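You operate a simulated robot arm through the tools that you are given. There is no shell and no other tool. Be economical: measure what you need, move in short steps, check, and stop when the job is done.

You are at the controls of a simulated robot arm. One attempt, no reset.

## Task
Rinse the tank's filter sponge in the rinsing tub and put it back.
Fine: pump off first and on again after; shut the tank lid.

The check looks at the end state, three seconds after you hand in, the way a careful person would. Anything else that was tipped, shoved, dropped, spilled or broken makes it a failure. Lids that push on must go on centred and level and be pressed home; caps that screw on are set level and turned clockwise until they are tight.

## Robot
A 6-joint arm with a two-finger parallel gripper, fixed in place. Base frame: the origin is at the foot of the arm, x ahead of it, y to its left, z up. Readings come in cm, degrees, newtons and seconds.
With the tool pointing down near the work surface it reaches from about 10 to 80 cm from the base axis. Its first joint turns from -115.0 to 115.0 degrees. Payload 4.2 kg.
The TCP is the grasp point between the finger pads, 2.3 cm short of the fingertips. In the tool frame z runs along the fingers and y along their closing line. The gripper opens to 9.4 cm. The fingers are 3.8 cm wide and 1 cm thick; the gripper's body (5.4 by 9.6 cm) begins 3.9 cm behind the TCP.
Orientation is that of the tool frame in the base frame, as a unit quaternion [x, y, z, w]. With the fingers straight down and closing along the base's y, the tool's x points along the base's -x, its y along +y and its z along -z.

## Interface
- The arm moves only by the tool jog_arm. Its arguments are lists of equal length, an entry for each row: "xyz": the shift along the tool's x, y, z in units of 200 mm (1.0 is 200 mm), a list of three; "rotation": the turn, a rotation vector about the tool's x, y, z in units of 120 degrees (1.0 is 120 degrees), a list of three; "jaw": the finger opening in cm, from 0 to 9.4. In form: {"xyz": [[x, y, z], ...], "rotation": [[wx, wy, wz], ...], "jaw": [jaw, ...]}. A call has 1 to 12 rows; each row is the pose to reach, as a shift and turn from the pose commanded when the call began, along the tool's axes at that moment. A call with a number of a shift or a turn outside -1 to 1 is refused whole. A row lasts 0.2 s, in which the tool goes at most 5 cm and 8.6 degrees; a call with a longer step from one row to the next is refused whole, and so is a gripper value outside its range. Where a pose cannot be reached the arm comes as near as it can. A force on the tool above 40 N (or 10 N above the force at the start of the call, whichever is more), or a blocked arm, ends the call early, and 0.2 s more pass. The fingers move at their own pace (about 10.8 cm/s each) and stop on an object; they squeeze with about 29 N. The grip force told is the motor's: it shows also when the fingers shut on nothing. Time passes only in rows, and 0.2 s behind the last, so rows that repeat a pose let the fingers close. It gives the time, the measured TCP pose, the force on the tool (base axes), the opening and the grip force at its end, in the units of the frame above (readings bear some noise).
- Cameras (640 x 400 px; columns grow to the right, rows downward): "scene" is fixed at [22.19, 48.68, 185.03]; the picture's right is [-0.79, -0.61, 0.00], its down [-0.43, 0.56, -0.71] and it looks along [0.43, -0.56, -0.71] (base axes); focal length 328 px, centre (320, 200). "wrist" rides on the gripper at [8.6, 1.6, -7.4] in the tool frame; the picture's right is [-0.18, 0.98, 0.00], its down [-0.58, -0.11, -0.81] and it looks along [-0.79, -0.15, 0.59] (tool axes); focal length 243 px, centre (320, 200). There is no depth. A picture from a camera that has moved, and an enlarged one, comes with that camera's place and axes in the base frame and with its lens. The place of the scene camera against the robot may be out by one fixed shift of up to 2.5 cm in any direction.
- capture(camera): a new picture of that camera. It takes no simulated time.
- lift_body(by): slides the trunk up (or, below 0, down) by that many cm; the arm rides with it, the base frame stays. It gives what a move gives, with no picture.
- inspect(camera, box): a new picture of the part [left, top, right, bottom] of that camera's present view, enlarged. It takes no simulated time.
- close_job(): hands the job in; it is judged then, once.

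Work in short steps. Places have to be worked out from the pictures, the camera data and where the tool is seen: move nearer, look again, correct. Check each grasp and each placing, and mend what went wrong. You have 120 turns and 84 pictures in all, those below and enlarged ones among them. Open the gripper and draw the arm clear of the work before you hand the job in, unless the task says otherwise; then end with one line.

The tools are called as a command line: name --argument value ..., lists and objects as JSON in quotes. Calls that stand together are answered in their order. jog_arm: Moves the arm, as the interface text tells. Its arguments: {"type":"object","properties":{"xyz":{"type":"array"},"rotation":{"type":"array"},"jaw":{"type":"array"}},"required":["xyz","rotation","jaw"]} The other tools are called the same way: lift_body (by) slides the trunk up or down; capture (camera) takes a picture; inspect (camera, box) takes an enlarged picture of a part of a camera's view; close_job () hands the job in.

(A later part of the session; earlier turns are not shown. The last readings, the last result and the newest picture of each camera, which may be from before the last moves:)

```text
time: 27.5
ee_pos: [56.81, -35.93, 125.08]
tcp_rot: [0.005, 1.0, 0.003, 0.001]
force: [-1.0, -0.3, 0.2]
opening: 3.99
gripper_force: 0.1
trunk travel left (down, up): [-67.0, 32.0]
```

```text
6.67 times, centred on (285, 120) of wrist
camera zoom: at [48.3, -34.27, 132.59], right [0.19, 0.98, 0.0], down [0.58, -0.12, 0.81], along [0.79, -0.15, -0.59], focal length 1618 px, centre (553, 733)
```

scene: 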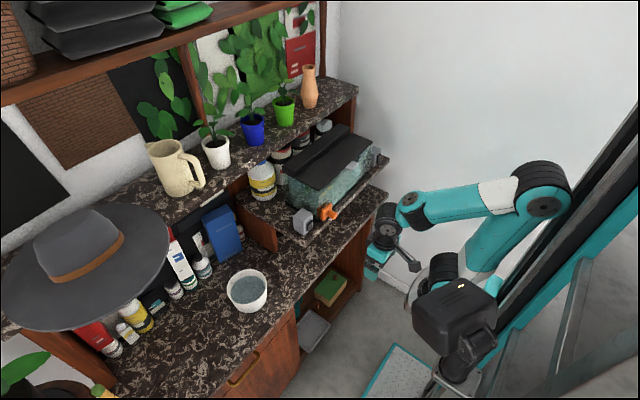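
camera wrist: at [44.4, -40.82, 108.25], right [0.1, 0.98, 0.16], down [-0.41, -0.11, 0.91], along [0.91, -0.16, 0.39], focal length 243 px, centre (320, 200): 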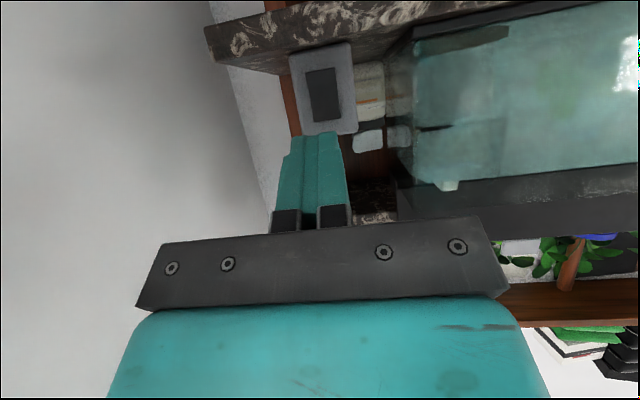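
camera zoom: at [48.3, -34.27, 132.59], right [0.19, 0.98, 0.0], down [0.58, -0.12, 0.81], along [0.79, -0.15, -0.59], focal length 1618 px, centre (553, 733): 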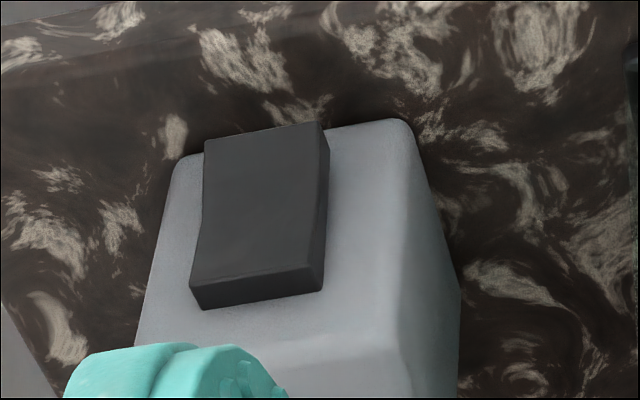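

I'll re-take exactly the same bubble view to see if the bubbles move over time.

inspect --camera "scene" --box '[320, 110, 400, 170]'

```text
6.67 times, centred on (360, 140) of scene
camera zoom: at [22.19, 48.68, 185.03], right [-0.79, -0.61, 0.0], down [-0.43, 0.56, -0.71], along [0.43, -0.56, -0.71], focal length 2185 px, centre (53, 600)
```

zoom: 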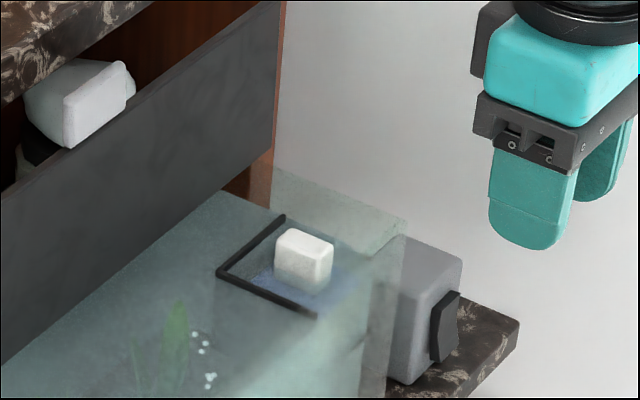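

Identical, but the intervals were all 1.8 s. I'll wait an uneven interval and check again.

jog_arm --xyz '[[0, 0, 0], [0, 0, 0]]' --rotation '[[0, 0, 0], [0, 0, 0]]' --jaw '[4, 4]'

inspect --camera "scene" --box '[320, 130, 400, 190]'

```text
time: 28.1
ee_pos: [56.88, -35.78, 125.1]
tcp_rot: [0.005, 1.0, 0.002, 0.001]
force: [0.1, -0.3, 0.7]
opening: 4.0
gripper_force: 0.0
trunk travel left (down, up): [-67.0, 32.0]
```

```text
6.67 times, centred on (360, 160) of scene
camera zoom: at [22.19, 48.68, 185.03], right [-0.79, -0.61, 0.0], down [-0.43, 0.56, -0.71], along [0.43, -0.56, -0.71], focal length 2185 px, centre (53, 467)
```

zoom: 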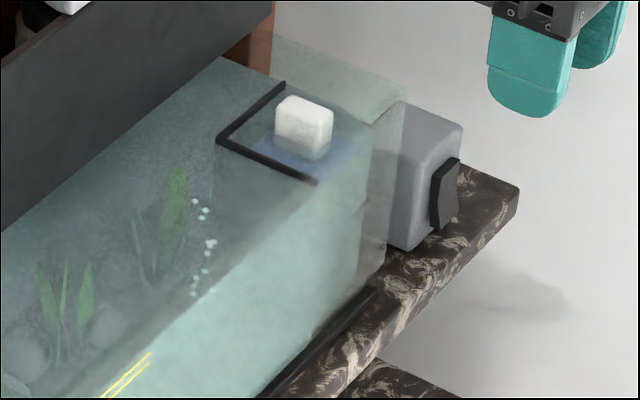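

The bubble column is still there, so the right switch is apparently not the pump (or bubbles are static). I'll test the left switch: travel over to y≈-1.

jog_arm --xyz '[[0, 0.22, 0], [0, 0.44, 0], [0, 0.66, 0], [0.04, 0.88, 0], [0.08, 1.0, 0]]' --rotation '[[0, 0, 0], [0, 0, 0], [0, 0, 0], [0, 0, 0], [0, 0, 0]]' --jaw '[4, 2, 0, 0, 0]'

jog_arm --xyz '[[0.01, 0.15, 0.0], [0.01, 0.3, 0.02], [0.01, 0.45, 0.1], [0.01, 0.6, 0.18], [0.01, 0.745, 0.26], [0.01, 0.745, 0.42], [0.01, 0.745, 0.58], [0.01, 0.745, 0.7]]' --rotation '[[0, -0.0625, 0], [0, -0.125, 0], [0, -0.1875, 0], [0, -0.25, 0], [0, -0.3125, 0], [0, -0.375, 0], [0, -0.4375, 0], [0, -0.5, 0]]' --jaw '[0, 0, 0, 0, 0, 0, 0, 0]'

capture --camera "wrist"

```text
time: 29.3
ee_pos: [55.68, -15.74, 125.29]
tcp_rot: [0.005, 1.0, 0.002, 0.001]
force: [0.4, -0.1, 0.3]
opening: 0.01
gripper_force: 29.0
trunk travel left (down, up): [-67.0, 32.0]
```

```text
time: 31.1
ee_pos: [57.89, 0.15, 112.94]
tcp_rot: [0.005, 0.866, 0.0, 0.5]
force: [-0.3, -0.9, 0.3]
opening: 0.01
gripper_force: 29.3
out of reach, approached as far as the arm can: row 8
trunk travel left (down, up): [-67.0, 32.0]
```

```text
40 pictures are left
camera wrist: at [47.16, 1.82, 109.18], right [0.1, 0.98, 0.16], down [-0.41, -0.11, 0.91], along [0.91, -0.16, 0.39], focal length 243 px, centre (320, 200)
```

wrist: 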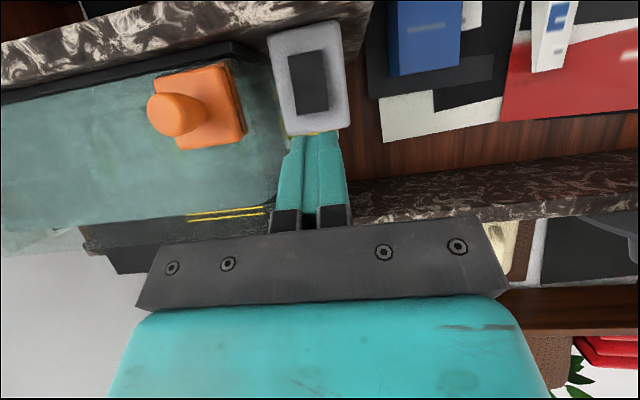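

Left rocker measured at y≈-0.55, z 106.4–110. Approaching its upper half, then pushing.

jog_arm --xyz '[[0.075, -0.032, 0.075], [0.15, -0.032, 0.15]]' --rotation '[[0, 0, 0], [0, 0, 0]]' --jaw '[0, 0]'

```text
time: 31.7
ee_pos: [60.15, 0.03, 109.33]
tcp_rot: [0.006, 0.865, -0.001, 0.501]
force: [-0.2, -0.3, 0.2]
opening: 0.02
gripper_force: 29.4
out of reach, approached as far as the arm can: row 1, 2
trunk travel left (down, up): [-67.0, 32.0]
```

jog_arm --xyz '[[-0.002, -0.025, 0.03], [-0.01, -0.025, 0.06], [-0.018, -0.025, 0.091], [-0.03, -0.025, 0.112]]' --rotation '[[0, 0, 0], [0, 0, 0], [0, 0, 0], [0, 0, 0]]' --jaw '[0, 0, 0, 0]'

inspect --camera "scene" --box '[290, 130, 400, 240]'

```text
time: 32.5
ee_pos: [61.38, -0.46, 109.02]
tcp_rot: [0.004, 0.866, 0.0, 0.5]
force: [-33.7, -1.4, 17.2]
opening: 0.02
gripper_force: 29.0
trunk travel left (down, up): [-67.0, 32.0]
stopped in row 3: the force on the tool passed its limit (the readings are from after the stop); the commanded pose is now the measured one
```

```text
3.64 times, centred on (345, 185) of scene
camera zoom: at [22.19, 48.68, 185.03], right [-0.79, -0.61, 0.0], down [-0.43, 0.56, -0.71], along [0.43, -0.56, -0.71], focal length 1192 px, centre (229, 254)
```

zoom: 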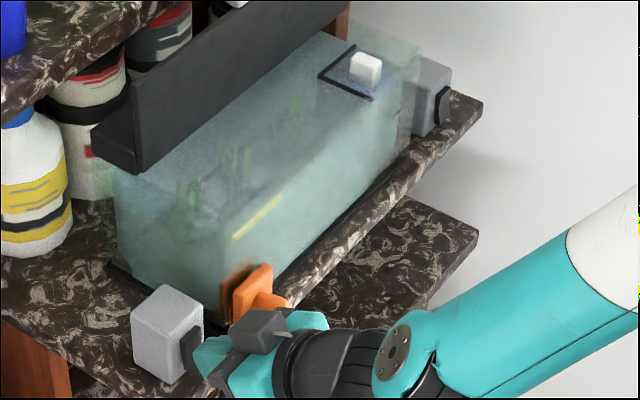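

The bubbles vanished: the left switch is the pump, now off. The right switch was another device, which I must restore. Backing off first.

jog_arm --xyz '[[-0.05, 0, -0.08], [-0.12, 0, -0.16], [-0.22, 0, -0.22], [-0.32, 0, -0.28], [-0.44, 0, -0.32], [-0.56, 0, -0.36], [-0.68, 0, -0.38], [-0.76, 0, -0.38]]' --rotation '[[0, 0, 0], [0, 0.07, 0], [0, 0.14, 0], [0, 0.21, 0], [0, 0.28, 0], [0, 0.35, 0], [0, 0.42, 0], [0, 0.4915, 0]]' --jaw '[0, 0, 0, 0, 0, 0, 0, 0]'

inspect --camera "wrist" --box '[220, 60, 380, 180]'

```text
time: 34.3
ee_pos: [62.62, -0.45, 125.86]
tcp_rot: [0.004, 1.0, 0.002, 0.008]
force: [-1.0, -0.1, 0.1]
opening: 0.01
gripper_force: 28.7
trunk travel left (down, up): [-67.0, 32.0]
```

```text
3.33 times, centred on (300, 120) of wrist
camera zoom: at [53.9, 1.06, 133.22], right [0.19, 0.98, 0.01], down [0.57, -0.12, 0.82], along [0.8, -0.15, -0.58], focal length 809 px, centre (387, 467)
```

zoom: 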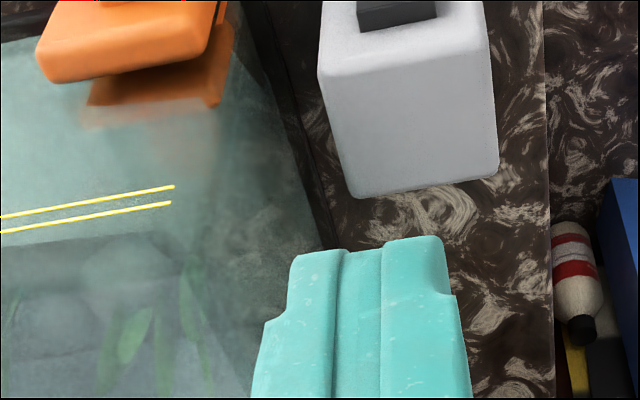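

Now return to the right switch to flip it back by pressing its lower half. Travelling over first.

jog_arm --xyz '[[0.05, -0.23, 0], [0.1, -0.46, 0], [0.15, -0.69, 0], [0.2, -0.92, 0]]' --rotation '[[0, 0.004, 0], [0, 0.008, 0], [0, 0.008, 0], [0, 0.008, 0]]' --jaw '[0, 0, 0, 0]'

jog_arm --xyz '[[0.02, -0.23, 0], [0.04, -0.46, 0], [0.06, -0.69, 0], [0.08, -0.92, 0], [0.08, -1.0, 0]]' --rotation '[[0, 0, 0], [0, 0, 0], [0, 0, 0], [0, 0, 0], [0, 0, 0]]' --jaw '[0, 0, 0, 0, 0]'

jog_arm --xyz '[[0, -0.05, 0.05], [0, -0.1, 0.1], [0, -0.19, 0.17], [0, -0.19, 0.25], [0, -0.19, 0.32], [0, -0.19, 0.4], [0, -0.19, 0.48], [0, -0.19, 0.55], [0, -0.19, 0.6], [0, -0.19, 0.65], [0, -0.19, 0.7]]' --rotation '[[0, -0.0682, 0], [0, -0.1364, 0], [0, -0.2045, 0], [0, -0.2727, 0], [0, -0.3409, 0], [0, -0.4091, 0], [0, -0.4773, 0], [0, -0.5455, 0], [0, -0.6136, 0], [0, -0.6818, 0], [0, -0.75, 0]]' --jaw '[0, 0, 0, 0, 0, 0, 0, 0, 0, 0, 0]'

```text
time: 35.3
ee_pos: [58.63, -18.88, 125.38]
tcp_rot: [0.004, 1.0, 0.001, 0.001]
force: [0.1, 0.1, 0.6]
opening: 0.02
gripper_force: 29.6
trunk travel left (down, up): [-67.0, 32.0]
```

```text
time: 36.5
ee_pos: [56.81, -39.01, 125.5]
tcp_rot: [0.004, 1.0, 0.003, 0.0]
force: [0.2, 1.3, 0.6]
opening: 0.0
gripper_force: 29.9
trunk travel left (down, up): [-67.0, 32.0]
```

```text
time: 38.9
ee_pos: [57.28, -42.74, 111.99]
tcp_rot: [0.005, 0.71, -0.003, 0.704]
force: [-0.1, -0.6, 0.1]
opening: 0.0
gripper_force: 29.8
out of reach, approached as far as the arm can: row 11
trunk travel left (down, up): [-67.0, 32.0]
```

Now rolling 90° about the tool axis, so the closed tips are only 2 cm tall.

jog_arm --xyz '[[0, 0, 0], [0, 0, 0], [0, 0, 0], [0, 0, 0], [0, 0, 0], [0, 0, 0], [0, 0, 0], [0, 0, 0], [0, 0, 0], [0, 0, 0], [0, 0, 0]]' --rotation '[[0, 0, 0.0682], [0, 0, 0.1364], [0, 0, 0.2045], [0, 0, 0.2727], [0, 0, 0.3409], [0, 0, 0.4091], [0, 0, 0.4773], [0, 0, 0.5455], [0, 0, 0.6136], [0, 0, 0.6818], [0, 0, 0.75]]' --jaw '[0, 0, 0, 0, 0, 0, 0, 0, 0, 0, 0]'

capture --camera "wrist"

```text
time: 41.3
ee_pos: [57.41, -42.78, 111.92]
tcp_rot: [0.507, 0.498, 0.497, 0.498]
force: [-0.4, -0.2, 0.0]
opening: 0.0
gripper_force: 29.1
trunk travel left (down, up): [-67.0, 32.0]
```

```text
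37 pictures are left
camera wrist: at [50.12, -34.24, 113.63], right [0.01, -0.19, 0.98], down [-0.81, -0.57, -0.1], along [0.58, -0.8, -0.16], focal length 243 px, centre (320, 200)
```

wrist: 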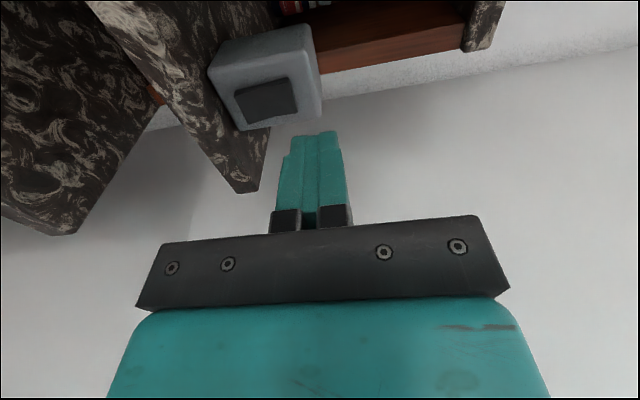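

inspect --camera "wrist" --box '[200, 50, 340, 150]'

```text
4.00 times, centred on (270, 100) of wrist
camera zoom: at [50.12, -34.24, 113.63], right [0.01, -0.19, 0.98], down [-0.81, -0.57, -0.1], along [0.58, -0.8, -0.16], focal length 970 px, centre (520, 600)
```

zoom: 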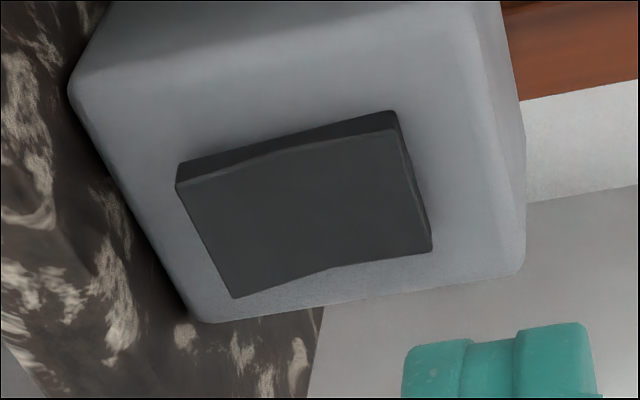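

The profile confirms the lower end is out. I'll lower to z≈107.0 and push straight forward on the lower half.

jog_arm --xyz '[[0, -0.12, 0.05], [0, -0.245, 0.1]]' --rotation '[[0, 0, 0], [0, 0, 0]]' --jaw '[0, 0]'

jog_arm --xyz '[[0, 0, 0.05], [0, 0, 0.1], [0, 0, 0.125], [0, 0, 0.15], [0, 0, 0.175]]' --rotation '[[0, 0, 0], [0, 0, 0], [0, 0, 0], [0, 0, 0], [0, 0, 0]]' --jaw '[0, 0, 0, 0, 0]'

jog_arm --xyz '[[0, 0, -0.1], [0, 0.12, -0.2], [0, 0.245, -0.23]]' --rotation '[[0, 0, 0], [0, 0, 0], [0, 0, 0]]' --jaw '[0, 0, 0]'

inspect --camera "wrist" --box '[200, 50, 340, 150]'

```text
time: 41.9
ee_pos: [60.02, -43.28, 107.5]
tcp_rot: [0.506, 0.499, 0.496, 0.5]
force: [-1.0, 0.4, -0.5]
opening: 0.0
gripper_force: 28.6
out of reach, approached as far as the arm can: row 1, 2
trunk travel left (down, up): [-67.0, 32.0]
```

```text
time: 42.6
ee_pos: [61.82, -43.23, 107.47]
tcp_rot: [0.506, 0.495, 0.5, 0.499]
force: [-35.3, 5.8, 1.5]
opening: 0.0
gripper_force: 29.4
trunk travel left (down, up): [-67.0, 32.0]
stopped in row 3: the force on the tool passed its limit (the readings are from after the stop); the commanded pose is now the measured one
```

```text
time: 43.4
ee_pos: [57.52, -43.08, 112.3]
tcp_rot: [0.505, 0.497, 0.499, 0.498]
force: [0.8, -0.2, 0.2]
opening: 0.01
gripper_force: 29.1
trunk travel left (down, up): [-67.0, 32.0]
```

```text
4.00 times, centred on (270, 100) of wrist
camera zoom: at [50.24, -34.56, 113.99], right [0.0, -0.19, 0.98], down [-0.81, -0.57, -0.11], along [0.58, -0.8, -0.16], focal length 970 px, centre (520, 600)
```

zoom: 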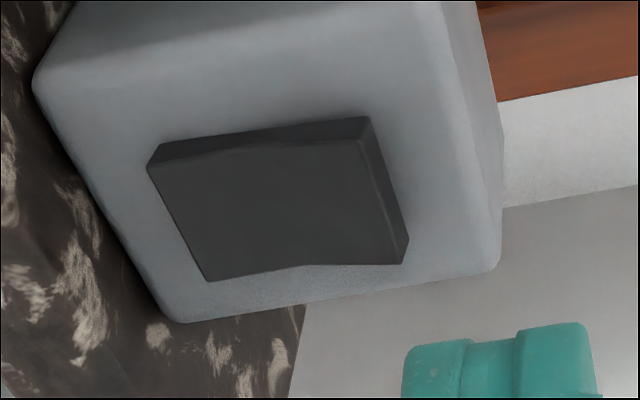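

The right rocker is back to its original state (top end out). Now unroll and bring the tool vertical again over the tank.

jog_arm --xyz '[[0, 0.03, 0], [0, 0.06, 0], [0, 0.09, 0], [0, 0.12, 0], [0, 0.15, 0], [0, 0.18, 0], [0, 0.21, 0], [0, 0.24, 0], [0, 0.27, 0], [0, 0.3, 0], [0, 0.3, 0]]' --rotation '[[0, 0, -0.0682], [0, 0, -0.1364], [0, 0, -0.2045], [0, 0, -0.2727], [0, 0, -0.3409], [0, 0, -0.4091], [0, 0, -0.4773], [0, 0, -0.5455], [0, 0, -0.6136], [0, 0, -0.6818], [0, 0, -0.75]]' --jaw '[0, 0, 0, 0, 0, 0, 0, 0, 0, 0, 0]'

jog_arm --xyz '[[-0.04, 0, 0], [-0.09, 0.02, 0], [-0.14, 0.05, 0.01], [-0.19, 0.1, 0.02], [-0.24, 0.15, 0.04], [-0.29, 0.2, 0.06], [-0.34, 0.25, 0.08], [-0.39, 0.3, 0.1], [-0.43, 0.35, 0.12], [-0.43, 0.4, 0.14], [-0.43, 0.45, 0.15]]' --rotation '[[0, 0.0682, 0], [0, 0.1364, 0], [0, 0.2045, 0], [0, 0.2727, 0], [0, 0.3409, 0], [0, 0.4091, 0], [0, 0.4773, 0], [0, 0.5455, 0], [0, 0.6136, 0], [0, 0.6818, 0], [0, 0.75, 0]]' --jaw '[0, 0, 0, 0, 0, 0, 4, 4, 4, 4, 4]'

capture --camera "wrist"

```text
time: 45.8
ee_pos: [57.64, -43.25, 118.25]
tcp_rot: [0.004, 0.709, 0.001, 0.706]
force: [1.0, -0.5, 0.7]
opening: 0.0
gripper_force: 29.5
trunk travel left (down, up): [-67.0, 32.0]
```

```text
time: 48.2
ee_pos: [58.54, -35.51, 126.31]
tcp_rot: [0.002, 1.0, -0.004, 0.011]
force: [-0.7, -0.1, -0.1]
opening: 3.98
gripper_force: 0.0
out of reach, approached as far as the arm can: row 10, 11
trunk travel left (down, up): [-67.0, 32.0]
```

```text
34 pictures are left
camera wrist: at [49.67, -33.84, 133.53], right [0.19, 0.98, 0.0], down [0.56, -0.11, 0.82], along [0.81, -0.16, -0.57], focal length 243 px, centre (320, 200)
```

wrist: 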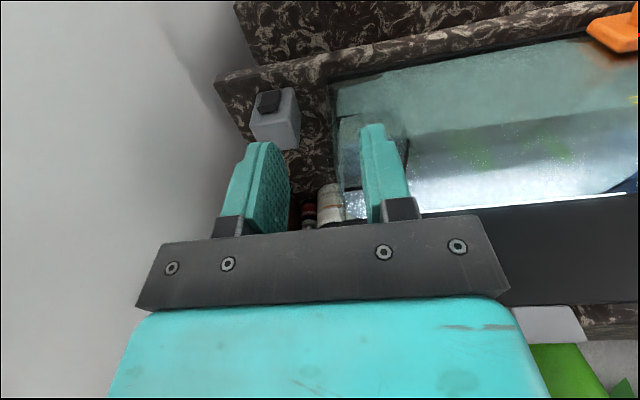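

The water now looks brightly lit, so the right switch is the light and it may have been off to begin with. I'll check in the scene view.

inspect --camera "scene" --box '[290, 120, 400, 240]'

inspect --camera "wrist" --box '[240, 75, 320, 135]'

```text
3.33 times, centred on (345, 180) of scene
camera zoom: at [22.19, 48.68, 185.03], right [-0.79, -0.61, 0.0], down [-0.43, 0.56, -0.71], along [0.43, -0.56, -0.71], focal length 1093 px, centre (237, 267)
```

zoom: 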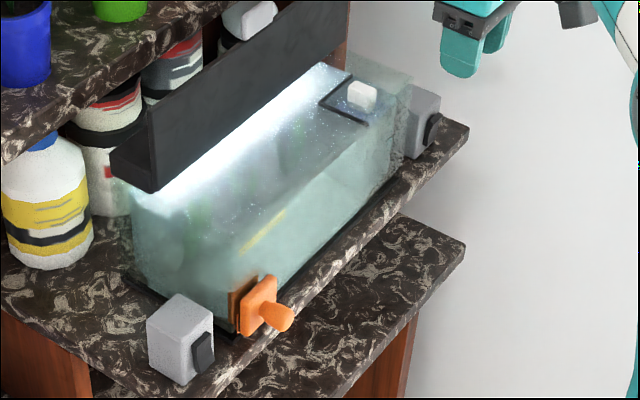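

```text
6.67 times, centred on (280, 105) of wrist
camera zoom: at [49.67, -33.84, 133.53], right [0.19, 0.98, 0.0], down [0.56, -0.11, 0.82], along [0.81, -0.16, -0.57], focal length 1618 px, centre (587, 833)
```

zoom: 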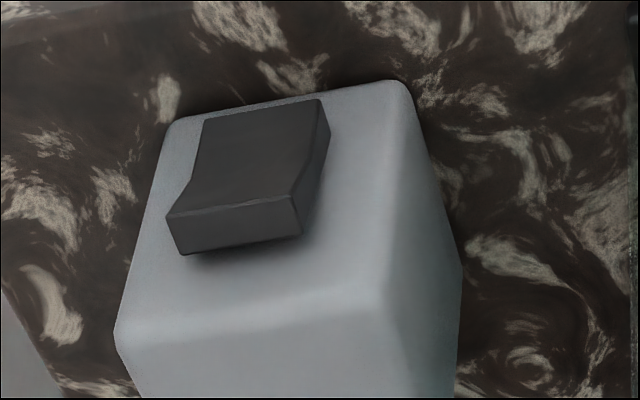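

The light is on now, whereas all early pictures showed it off; so it was off initially. I'll switch it off again by pressing the rocker's upper half as before.

jog_arm --xyz '[[0.02, -0.06, 0.08], [0.05, -0.12, 0.16], [0.08, -0.18, 0.25], [0.11, -0.24, 0.34], [0.14, -0.3, 0.44], [0.16, -0.345, 0.54], [0.17, -0.345, 0.66]]' --rotation '[[0, -0.07, 0], [0, -0.14, 0], [0, -0.21, 0], [0, -0.28, 0], [0, -0.35, 0], [0, -0.42, 0], [0, -0.49, 0]]' --jaw '[2, 0, 0, 0, 0, 0, 0]'

```text
time: 49.8
ee_pos: [54.96, -41.98, 113.12]
tcp_rot: [0.005, 0.872, 0.001, 0.489]
force: [-0.2, 0.2, 0.8]
opening: 0.0
gripper_force: 28.8
trunk travel left (down, up): [-67.0, 32.0]
```

jog_arm --xyz '[[0.044, -0.012, 0.13], [0.088, -0.025, 0.259]]' --rotation '[[0, -0.0117, 0], [0, -0.0117, 0]]' --jaw '[0, 0]'

jog_arm --xyz '[[-0.025, 0, 0.0433], [-0.05, 0, 0.0866], [-0.0625, 0, 0.108], [-0.075, 0, 0.13], [-0.0875, 0, 0.152]]' --rotation '[[0, 0, 0], [0, 0, 0], [0, 0, 0], [0, 0, 0], [0, 0, 0]]' --jaw '[0, 0, 0, 0, 0]'

jog_arm --xyz '[[0.05, 0, -0.0866], [0.1, 0, -0.173], [0.05, 0, -0.26]]' --rotation '[[0, 0, 0], [0, 0, 0], [0, 0, 0]]' --jaw '[0, 0, 0]'

inspect --camera "scene" --box '[290, 120, 400, 240]'

```text
time: 50.4
ee_pos: [58.51, -42.53, 108.92]
tcp_rot: [0.005, 0.866, 0.001, 0.5]
force: [0.5, 0.2, 0.8]
opening: 0.0
gripper_force: 29.7
trunk travel left (down, up): [-67.0, 32.0]
```

```text
time: 51.6
ee_pos: [61.4, -42.56, 108.94]
tcp_rot: [0.006, 0.868, 0.004, 0.497]
force: [-34.9, 6.0, 10.6]
opening: 0.02
gripper_force: 29.0
trunk travel left (down, up): [-67.0, 32.0]
stopped in row 5: the force on the tool passed its limit (the readings are from after the stop); the commanded pose is now the measured one
```

```text
time: 52.4
ee_pos: [56.79, -42.48, 110.47]
tcp_rot: [0.007, 0.868, 0.003, 0.497]
force: [-0.1, -0.5, -0.6]
opening: 0.02
gripper_force: 29.2
trunk travel left (down, up): [-67.0, 32.0]
```

```text
3.33 times, centred on (345, 180) of scene
camera zoom: at [22.19, 48.68, 185.03], right [-0.79, -0.61, 0.0], down [-0.43, 0.56, -0.71], along [0.43, -0.56, -0.71], focal length 1093 px, centre (237, 267)
```

zoom: 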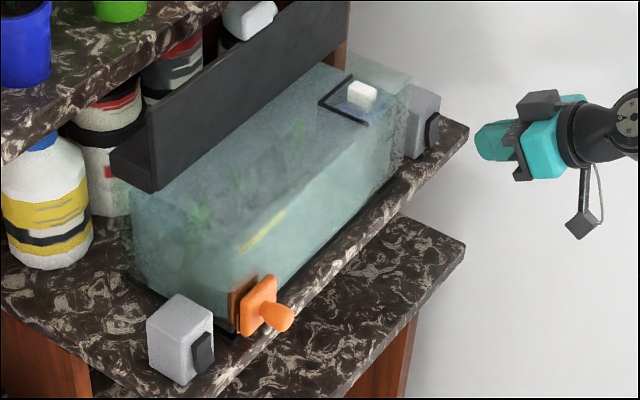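

Light off, no bubbles, all as wanted. Now verticalise and go over the sponge knob.

jog_arm --xyz '[[-0.05, 0, -0.05], [-0.14, 0, -0.09], [-0.23, 0.04, -0.13], [-0.33, 0.1, -0.17], [-0.43, 0.16, -0.21], [-0.54, 0.22, -0.26], [-0.64, 0.28, -0.28], [-0.73, 0.36, -0.3]]' --rotation '[[0, 0.062, 0], [0, 0.124, 0], [0, 0.186, 0], [0, 0.248, 0], [0, 0.31, 0], [0, 0.372, 0], [0, 0.434, 0], [0, 0.497, 0]]' --jaw '[0, 0, 0, 0, 0, 2, 4.4, 4.4]'

capture --camera "wrist"

```text
time: 54.2
ee_pos: [59.2, -36.8, 125.42]
tcp_rot: [0.004, 1.0, -0.003, 0.024]
force: [-0.5, 0.0, 0.7]
opening: 4.41
gripper_force: 0.0
out of reach, approached as far as the arm can: row 8
trunk travel left (down, up): [-67.0, 32.0]
```

```text
30 pictures are left
camera wrist: at [50.14, -35.24, 132.47], right [0.19, 0.98, 0.0], down [0.54, -0.11, 0.83], along [0.82, -0.16, -0.55], focal length 243 px, centre (320, 200)
```

wrist: 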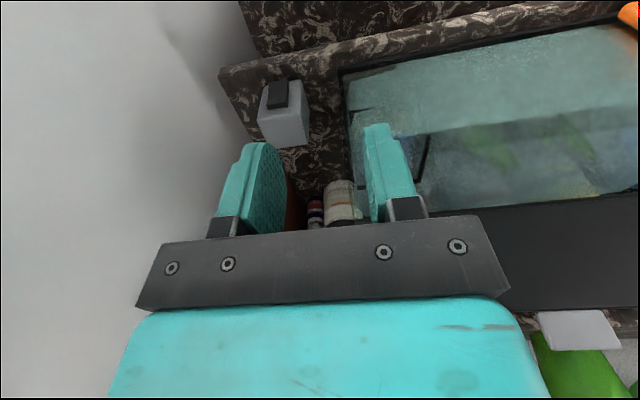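

jog_arm --xyz '[[-0.15, 0.09, 0.0], [-0.3, 0.18, 0.0], [-0.41, 0.225, 0.02]]' --rotation '[[0, 0.0229, 0], [0, 0.0229, 0], [0, 0.0229, 0]]' --jaw '[4.4, 4.4, 4.4]'

capture --camera "wrist"

```text
time: 55.0
ee_pos: [67.31, -32.25, 125.45]
tcp_rot: [0.003, 1.0, -0.002, -0.001]
force: [-0.6, -0.2, 0.6]
opening: 4.38
gripper_force: 0.1
trunk travel left (down, up): [-67.0, 32.0]
```

```text
29 pictures are left
camera wrist: at [58.73, -30.73, 132.93], right [0.19, 0.98, 0.0], down [0.58, -0.11, 0.81], along [0.79, -0.16, -0.59], focal length 243 px, centre (320, 200)
```

wrist: 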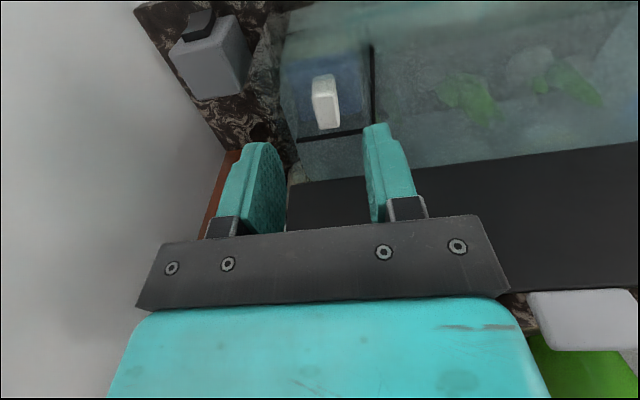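

Knob centre measured (68.5,-32.2), top z≈118.3, ~1.9 cm wide. Descend around it and close.

jog_arm --xyz '[[-0.06, 0.003, 0.1], [-0.06, 0.003, 0.2], [-0.06, 0.003, 0.3], [-0.06, 0.003, 0.39], [-0.06, 0.003, 0.39], [-0.06, 0.003, 0.39], [-0.06, 0.003, 0.39]]' --rotation '[[0, 0, 0], [0, 0, 0], [0, 0, 0], [0, 0, 0], [0, 0, 0], [0, 0, 0], [0, 0, 0]]' --jaw '[4.4, 4.4, 4.4, 4.4, 0.5, 0.5, 0.5]'

capture --camera "wrist"

```text
time: 55.7
ee_pos: [68.84, -32.41, 121.63]
tcp_rot: [0.01, 1.0, -0.007, 0.008]
force: [-3.3, 2.1, 10.1]
opening: 4.31
gripper_force: 0.2
out of reach, approached as far as the arm can: row 2
trunk travel left (down, up): [-67.0, 32.0]
stopped in row 3: the force on the tool passed its limit (the readings are from after the stop); the commanded pose is now the measured one
```

```text
28 pictures are left
camera wrist: at [60.18, -30.6, 128.86], right [0.2, 0.98, -0.01], down [0.57, -0.11, 0.82], along [0.8, -0.17, -0.58], focal length 243 px, centre (320, 200)
```

wrist: 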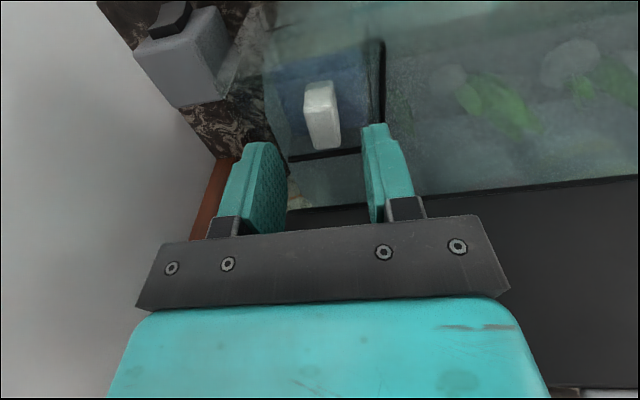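

Stopped by a contact at z≈121.6, with fingers not yet at the knob. Checking the scene for what touches.

inspect --camera "scene" --box '[280, 60, 440, 180]'

```text
3.33 times, centred on (360, 120) of scene
camera zoom: at [22.19, 48.68, 185.03], right [-0.79, -0.61, 0.0], down [-0.43, 0.56, -0.71], along [0.43, -0.56, -0.71], focal length 1093 px, centre (187, 467)
```

zoom: 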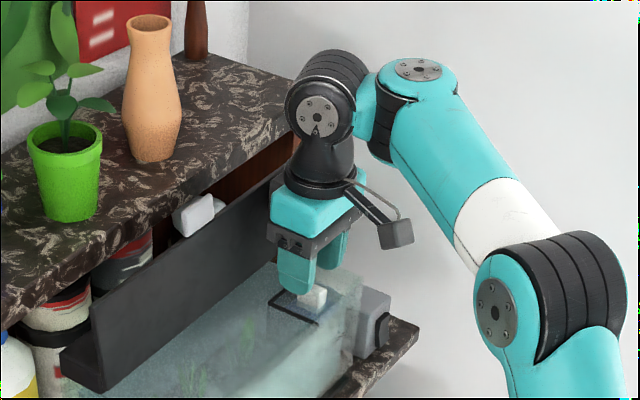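

The wrist housing appears to touch the upper shelf's front edge. I'll rise, lean the hand back 20°, and come down tilted instead.

jog_arm --xyz '[[0.0, 0, -0.1], [0.06, 0.0, -0.2], [0.06, 0.0, -0.25], [0.06, 0, -0.25]]' --rotation '[[-0.006, 0, -0.009], [-0.006, -0.055, -0.009], [-0.006, -0.11, -0.009], [-0.006, -0.16, -0.009]]' --jaw '[4.4, 4.4, 4.4, 4.4]'

capture --camera "wrist"

```text
time: 56.7
ee_pos: [67.71, -32.3, 126.42]
tcp_rot: [-0.002, 0.985, -0.001, 0.175]
force: [0.1, 0.1, 0.9]
opening: 4.39
gripper_force: 0.1
out of reach, approached as far as the arm can: row 1, 2
trunk travel left (down, up): [-67.0, 32.0]
```

```text
26 pictures are left
camera wrist: at [57.06, -30.9, 130.46], right [0.17, 0.98, 0.06], down [0.27, -0.1, 0.96], along [0.95, -0.15, -0.28], focal length 243 px, centre (320, 200)
```

wrist: 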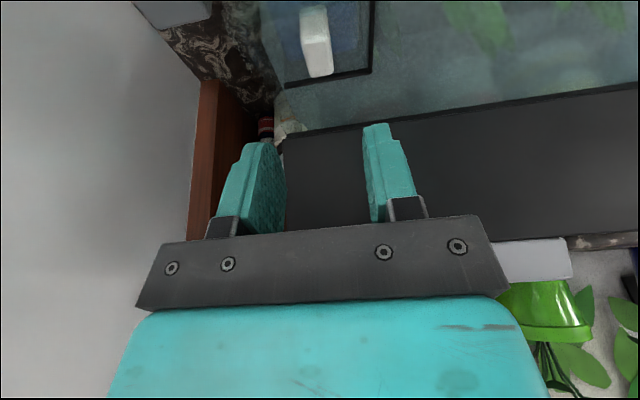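

Aligned with 20° tilt. Descending to the knob and closing.

jog_arm --xyz '[[0.0294, 0.004, 0.106], [0.0588, 0.004, 0.213], [0.088, 0.004, 0.319], [0.1176, 0.004, 0.4256], [0.1176, 0.004, 0.4256], [0.1176, 0.004, 0.4256], [0.1176, 0.004, 0.4256]]' --rotation '[[0, 0, 0], [0, 0, 0], [0, 0, 0], [0, 0, 0], [0, 0, 0], [0, 0, 0], [0, 0, 0]]' --jaw '[4.4, 4.4, 4.4, 4.4, 0.5, 0.5, 0.5]'

capture --camera "wrist"

```text
time: 57.6
ee_pos: [68.23, -32.4, 120.2]
tcp_rot: [-0.003, 0.983, -0.009, 0.185]
force: [-8.3, 3.8, 16.8]
opening: 4.21
gripper_force: 0.1
trunk travel left (down, up): [-67.0, 32.0]
stopped in row 4: the force on the tool passed its limit (the readings are from after the stop); the commanded pose is now the measured one
```

```text
25 pictures are left
camera wrist: at [57.57, -30.77, 123.86], right [0.17, 0.98, 0.05], down [0.25, -0.09, 0.96], along [0.95, -0.15, -0.26], focal length 243 px, centre (320, 200)
```

wrist: 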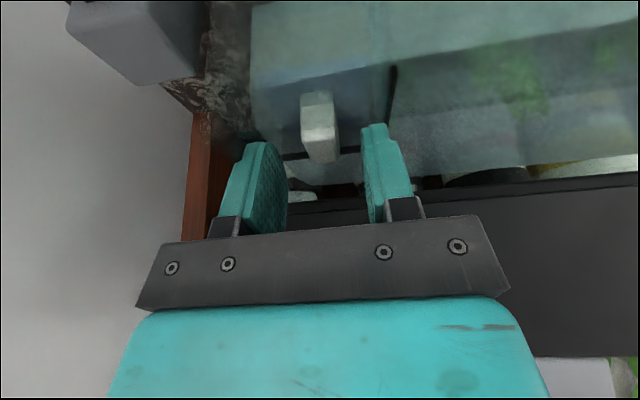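

Likely the right finger landed on the tank's end glass (only ~2 cm beside the knob). I'll rise a bit, narrow the jaws to 3.0, and go down again.

jog_arm --xyz '[[0, 0, -0.06], [0, 0.002, -0.06], [0, 0.002, -0.03], [0.012, 0.002, 0.02], [0.025, 0.002, 0.07], [0.04, 0.002, 0.12]]' --rotation '[[-0.0086, 0.01, 0], [-0.0086, 0.01, 0], [-0.0086, 0.01, 0], [-0.0086, 0.01, 0], [-0.0086, 0.01, 0], [-0.0086, 0.01, 0]]' --jaw '[3, 3, 3, 3, 3, 3]'

inspect --camera "wrist" --box '[200, 60, 440, 230]'

```text
time: 59.0
ee_pos: [68.55, -32.37, 118.84]
tcp_rot: [-0.006, 0.983, -0.005, 0.184]
force: [1.7, -0.7, 17.8]
opening: 2.96
gripper_force: 0.4
trunk travel left (down, up): [-67.0, 32.0]
stopped in row 6: the force on the tool passed its limit (the readings are from after the stop); the commanded pose is now the measured one
```

```text
2.35 times, centred on (320, 145) of wrist
camera zoom: at [57.86, -30.92, 122.59], right [0.16, 0.99, 0.06], down [0.25, -0.1, 0.96], along [0.95, -0.14, -0.26], focal length 571 px, centre (320, 329)
```

zoom: 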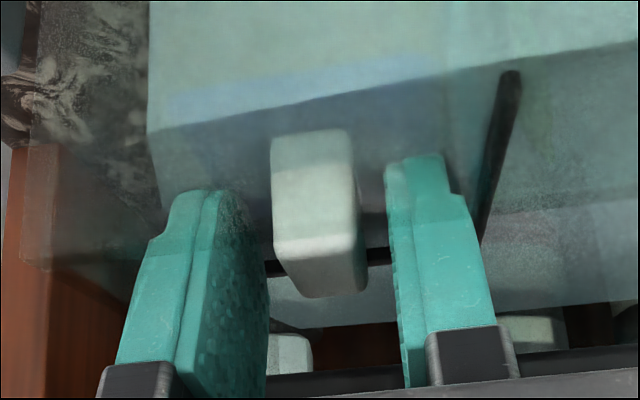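

The fingers straddle the knob with tips about 2 cm past its top, resting on something below. Closing here.

jog_arm --xyz '[[0, 0, -0.01], [0, 0, -0.01], [0, 0, -0.01], [0, 0, -0.01]]' --rotation '[[0, 0, 0], [0, 0, 0], [0, 0, 0], [0, 0, 0]]' --jaw '[0.5, 0.5, 0.5, 0.5]'

```text
time: 60.0
ee_pos: [68.43, -32.43, 118.81]
tcp_rot: [-0.006, 0.983, -0.003, 0.182]
force: [7.0, -2.0, 22.1]
opening: 1.5
gripper_force: 28.7
trunk travel left (down, up): [-67.0, 32.0]
```

Gripped (opening 1.5). Lifting straight up in base z.

jog_arm --xyz '[[-0.0179, 0, -0.0467], [-0.0537, 0, -0.14], [-0.0895, 0, -0.233], [-0.125, 0, -0.327], [-0.161, 0, -0.42], [-0.197, 0, -0.514], [-0.233, 0, -0.607]]' --rotation '[[0, 0, 0], [0, 0, 0], [0, 0, 0], [0, 0, 0], [0, 0, 0], [0, 0, 0], [0, 0, 0]]' --jaw '[0.5, 0.5, 0.5, 0.5, 0.5, 0.5, 0.5]'

capture --camera "scene"

capture --camera "wrist"

```text
time: 61.6
ee_pos: [68.01, -32.47, 129.28]
tcp_rot: [-0.006, 0.984, -0.004, 0.18]
force: [0.8, 0.0, -0.5]
opening: 0.52
gripper_force: 0.0
out of reach, approached as far as the arm can: row 6, 7
trunk travel left (down, up): [-67.0, 32.0]
```

```text
23 pictures are left
```

scene: 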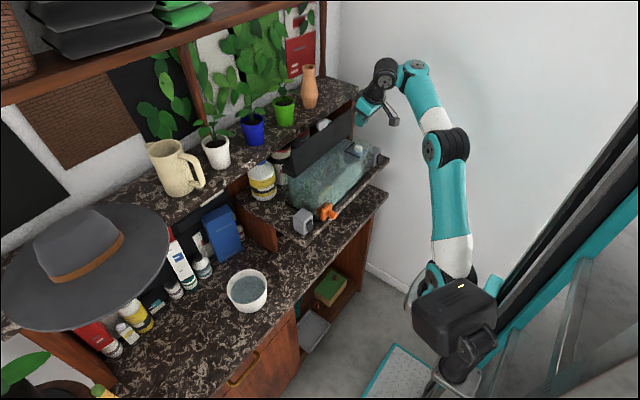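

```text
22 pictures are left
camera wrist: at [57.36, -30.98, 133.13], right [0.16, 0.99, 0.06], down [0.26, -0.1, 0.96], along [0.95, -0.14, -0.27], focal length 243 px, centre (320, 200)
```

wrist: 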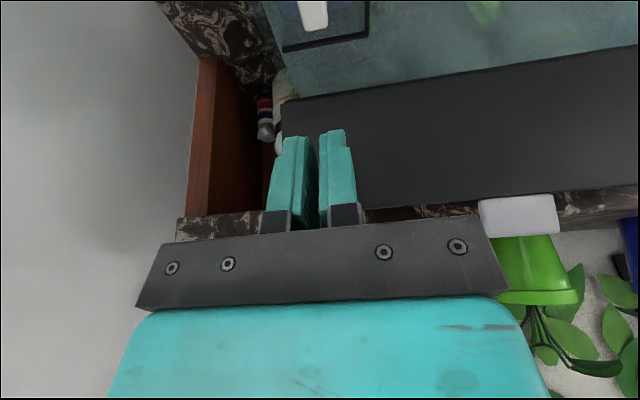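

It slipped off: the grip was only on the knob's top edge, since the left finger had met the black frame bar. I'll retry with a narrower opening (2.4) to get deeper.

jog_arm --xyz '[[0.035, 0.003, 0.107], [0.07, 0.003, 0.214], [0.105, 0.003, 0.321], [0.139, 0.003, 0.428], [0.155, 0.003, 0.48], [0.17, 0.003, 0.53], [0.19, 0.003, 0.586]]' --rotation '[[0, 0, 0], [0, 0, 0], [0, 0, 0], [0, 0, 0], [0, 0, 0], [0, 0, 0], [0, 0, 0]]' --jaw '[2.4, 2.4, 2.4, 2.4, 2.4, 2.4, 2.4]'

inspect --camera "wrist" --box '[200, 60, 440, 230]'

```text
time: 62.6
ee_pos: [70.81, -34.44, 125.33]
tcp_rot: [-0.008, 0.984, -0.008, 0.18]
force: [-27.9, 7.6, 2.3]
opening: 1.94
gripper_force: 0.0
out of reach, approached as far as the arm can: row 1, 2, 3, 4, 5
trunk travel left (down, up): [-67.0, 32.0]
stopped in row 5: the force on the tool passed its limit (the readings are from after the stop); the commanded pose is now the measured one
```

```text
2.35 times, centred on (320, 145) of wrist
camera zoom: at [60.23, -33.02, 129.15], right [0.16, 0.99, 0.05], down [0.26, -0.09, 0.96], along [0.95, -0.14, -0.27], focal length 571 px, centre (320, 329)
```

zoom: 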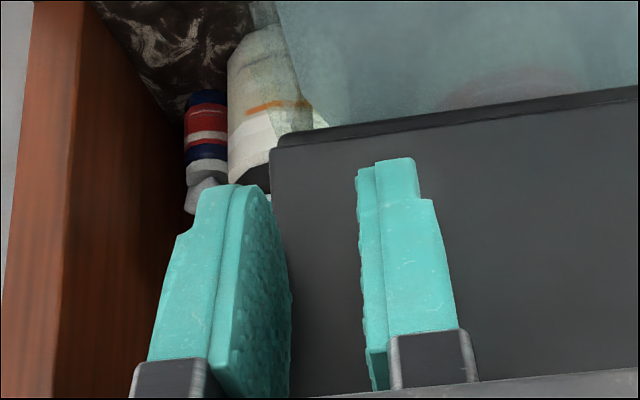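

The arm hit a reach limit and drifted, touching the lid. I'll back off and raise the trunk 8 cm to get better reach at this height.

jog_arm --xyz '[[0.1, 0.03, 0], [0.22, 0.07, 0.0]]' --rotation '[[0, 0, 0], [0, 0, 0]]' --jaw '[2.4, 2.4]'

lift_body --by 10

capture --camera "wrist"

```text
time: 63.2
ee_pos: [69.5, -34.63, 126.49]
tcp_rot: [-0.007, 0.984, -0.006, 0.181]
force: [0.5, -0.2, -1.0]
opening: 2.39
gripper_force: 0.2
out of reach, approached as far as the arm can: row 1, 2
trunk travel left (down, up): [-67.0, 32.0]
```

```text
time: 64.5
ee_pos: [69.54, -34.63, 136.47]
tcp_rot: [-0.008, 0.984, -0.005, 0.18]
force: [0.2, 0.0, -0.1]
opening: 2.44
gripper_force: 0.0
trunk travel left (down, up): [-77.0, 22.0]
```

```text
20 pictures are left
camera wrist: at [58.76, -33.22, 140.33], right [0.16, 0.99, 0.05], down [0.26, -0.09, 0.96], along [0.95, -0.14, -0.27], focal length 243 px, centre (320, 200)
```

wrist: 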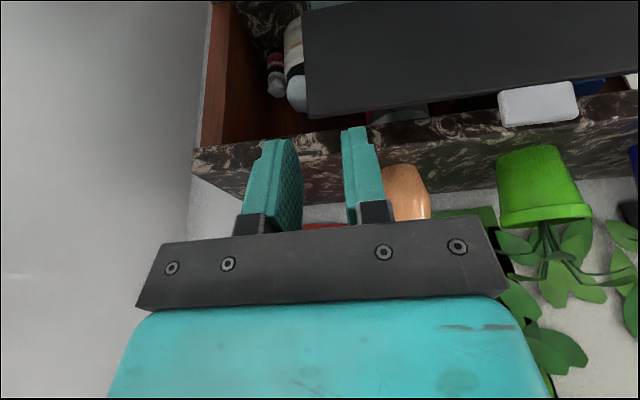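

Test moving to above the knob with the new trunk height.

jog_arm --xyz '[[0.1, 0.06, 0], [0.12, 0.11, 0.1], [0.165, 0.11, 0.24], [0.21, 0.11, 0.374]]' --rotation '[[0, 0, 0], [0, 0, 0], [0, 0, 0], [0, 0, 0]]' --jaw '[2.4, 2.4, 2.4, 2.4]'

```text
time: 65.5
ee_pos: [74.25, -34.98, 131.82]
tcp_rot: [-0.007, 0.983, -0.007, 0.181]
force: [-13.7, -1.5, 24.8]
opening: 2.32
gripper_force: 0.0
out of reach, approached as far as the arm can: row 1, 2, 3, 4
trunk travel left (down, up): [-77.0, 22.0]
```

The limit pushes the tool forward; it's a wrist limit when the tool is high relative to the trunk. I'll raise the trunk straight up off the lid, then retract with the tool turning vertical.

lift_body --by 10

jog_arm --xyz '[[0.08, 0.0, 0.0], [0.16, 0.03, 0.02], [0.26, 0.08, 0.04], [0.36, 0.1, 0.06], [0.46, 0.12, 0.08]]' --rotation '[[0, 0.04, 0], [0, 0.09, 0], [0, 0.14, 0], [0, 0.174, 0], [0, 0.174, 0]]' --jaw '[2.4, 2.4, 2.4, 2.4, 2.4]'

capture --camera "scene"

```text
time: 66.9
ee_pos: [74.62, -35.02, 141.19]
tcp_rot: [-0.008, 0.984, -0.006, 0.179]
force: [-0.3, -0.7, 0.5]
opening: 2.4
gripper_force: 0.1
trunk travel left (down, up): [-87.0, 12.0]
```

```text
time: 68.1
ee_pos: [67.76, -33.09, 137.66]
tcp_rot: [-0.006, 1.0, -0.007, -0.004]
force: [-0.3, -0.5, 0.4]
opening: 2.4
gripper_force: 0.1
out of reach, approached as far as the arm can: row 5
trunk travel left (down, up): [-87.0, 12.0]
```

```text
19 pictures are left
```

scene: 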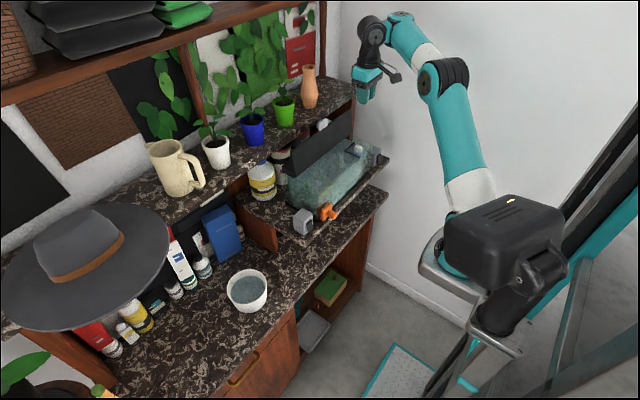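

Recovered. Descending vertically above the knob while tilting 15°.

jog_arm --xyz '[[-0.005, 0.035, 0.15], [-0.01, 0.035, 0.3], [-0.015, 0.035, 0.45], [-0.0225, 0.035, 0.6], [-0.0225, 0.035, 0.6825]]' --rotation '[[-0.0067, 0, 0.0057], [-0.0067, -0.03, 0.0057], [-0.0067, -0.06, 0.0057], [-0.0067, -0.09, 0.0057], [-0.0067, -0.125, 0.0057]]' --jaw '[2.4, 2.4, 2.4, 2.4, 2.4]'

capture --camera "wrist"

```text
time: 69.0
ee_pos: [75.37, -36.85, 131.91]
tcp_rot: [-0.006, 0.996, -0.012, 0.094]
force: [-9.4, -0.5, 31.0]
opening: 2.34
gripper_force: 0.1
out of reach, approached as far as the arm can: row 1, 2, 3, 4
trunk travel left (down, up): [-87.0, 12.0]
stopped in row 4: the force on the tool passed its limit (the readings are from after the stop); the commanded pose is now the measured one
```

```text
18 pictures are left
camera wrist: at [65.49, -35.3, 137.53], right [0.17, 0.99, 0.01], down [0.42, -0.08, 0.9], along [0.89, -0.15, -0.43], focal length 243 px, centre (320, 200)
```

wrist: 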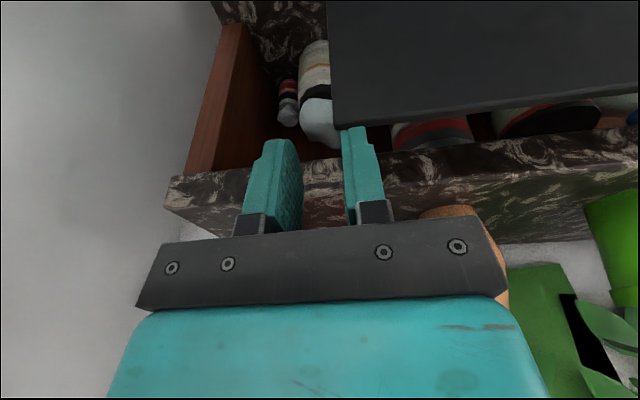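

The arm seems stuck near a joint limit (config drift), pushing outward. I'll lift off with the trunk, then retract with a larger tilt to get the arm folded properly again.

lift_body --by 8

jog_arm --xyz '[[0.1, 0.0, -0.05], [0.2, 0.03, -0.1], [0.3, 0.06, -0.15], [0.4, 0.1, -0.2], [0.5, 0.13, -0.25], [0.6, 0.16, -0.3], [0.7, 0.2, -0.35]]' --rotation '[[0, -0.03, 0], [0, -0.08, 0], [0, -0.13, 0], [0, -0.18, 0], [0, -0.24, 0], [0, -0.3, 0], [0, -0.36, 0]]' --jaw '[2.4, 2.4, 2.4, 2.4, 2.4, 2.4, 2.4]'

```text
time: 70.2
ee_pos: [75.67, -36.92, 139.19]
tcp_rot: [-0.006, 0.996, -0.008, 0.089]
force: [-0.9, -1.3, 0.0]
opening: 2.42
gripper_force: 0.0
trunk travel left (down, up): [-95.0, 4.0]
```

```text
time: 71.8
ee_pos: [73.59, -45.45, 154.6]
tcp_rot: [-0.02, 0.901, 0.016, 0.432]
force: [0.0, -0.3, -0.2]
opening: 2.42
gripper_force: 0.0
out of reach, approached as far as the arm can: row 1, 2, 3, 4, 5, 6, 7
trunk travel left (down, up): [-95.0, 4.0]
```

inspect --camera "scene" --box '[320, 0, 640, 300]'

```text
1.33 times, centred on (480, 150) of scene
camera zoom: at [22.19, 48.68, 185.03], right [-0.79, -0.61, 0.0], down [-0.43, 0.56, -0.71], along [0.43, -0.56, -0.71], focal length 437 px, centre (107, 267)
```

zoom: 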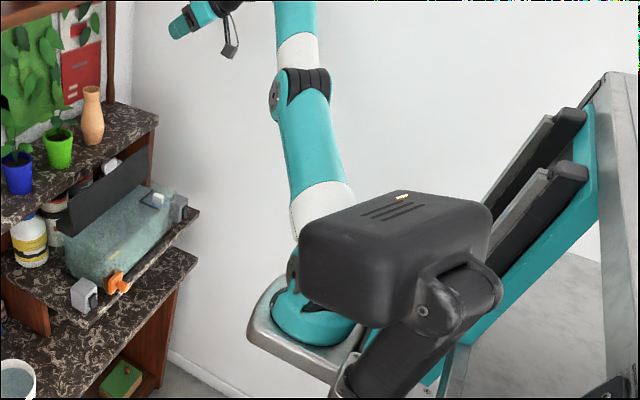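

The arm is almost straight (over-extended). Earlier, turning the tool back toward vertical let it fold in; I'll do that again and continue past vertical, retracting.

jog_arm --xyz '[[0.04, 0.06, -0.08], [0.08, 0.12, -0.16], [0.12, 0.18, -0.24], [0.16, 0.24, -0.32], [0.2, 0.3, -0.4], [0.24, 0.36, -0.48], [0.28, 0.42, -0.56], [0.32, 0.48, -0.64], [0.36, 0.54, -0.72], [0.4, 0.6, -0.8]]' --rotation '[[0, 0.07, 0], [0, 0.14, 0], [0, 0.21, 0], [0, 0.28, 0], [0, 0.35, 0], [0, 0.42, 0], [0, 0.49, 0], [0, 0.56, 0], [0, 0.6, 0], [0, 0.64, 0]]' --jaw '[2.4, 2.4, 2.4, 2.4, 2.4, 2.4, 2.4, 2.4, 2.4, 2.4]'

```text
time: 73.6
ee_pos: [60.38, -36.89, 157.16]
tcp_rot: [-0.037, 0.994, 0.001, -0.104]
force: [-0.5, -23.6, -23.8]
opening: 2.44
gripper_force: 0.0
out of reach, approached as far as the arm can: row 2, 3, 4, 5, 6, 8
trunk travel left (down, up): [-95.0, 4.0]
stopped in row 8: the force on the tool passed its limit (the readings are from after the stop); the commanded pose is now the measured one
```

It has folded in (r≈71), but something touched from above. Moving down now with tool straightening to vertical.

jog_arm --xyz '[[0, 0, 0.1], [0.0, 0.0, 0.25], [0, 0, 0.4], [0, 0, 0.55]]' --rotation '[[0, 0, 0], [0, -0.03, 0.0], [0, -0.06, 0], [0, -0.1, 0]]' --jaw '[2.4, 2.4, 2.4, 2.4]'

inspect --camera "scene" --box '[260, 0, 580, 240]'

```text
time: 74.6
ee_pos: [59.6, -38.22, 148.91]
tcp_rot: [-0.033, 0.999, 0.006, -0.001]
force: [-0.1, -0.5, -0.1]
opening: 2.38
gripper_force: 0.0
out of reach, approached as far as the arm can: row 4
trunk travel left (down, up): [-95.0, 4.0]
```

```text
1.67 times, centred on (420, 120) of scene
camera zoom: at [22.19, 48.68, 185.03], right [-0.79, -0.61, 0.0], down [-0.43, 0.56, -0.71], along [0.43, -0.56, -0.71], focal length 546 px, centre (153, 333)
```

zoom: 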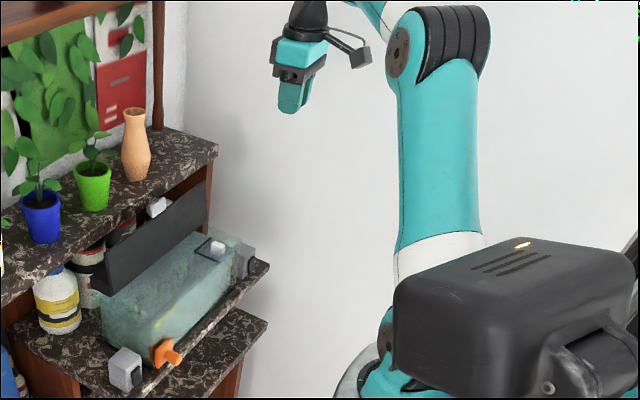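

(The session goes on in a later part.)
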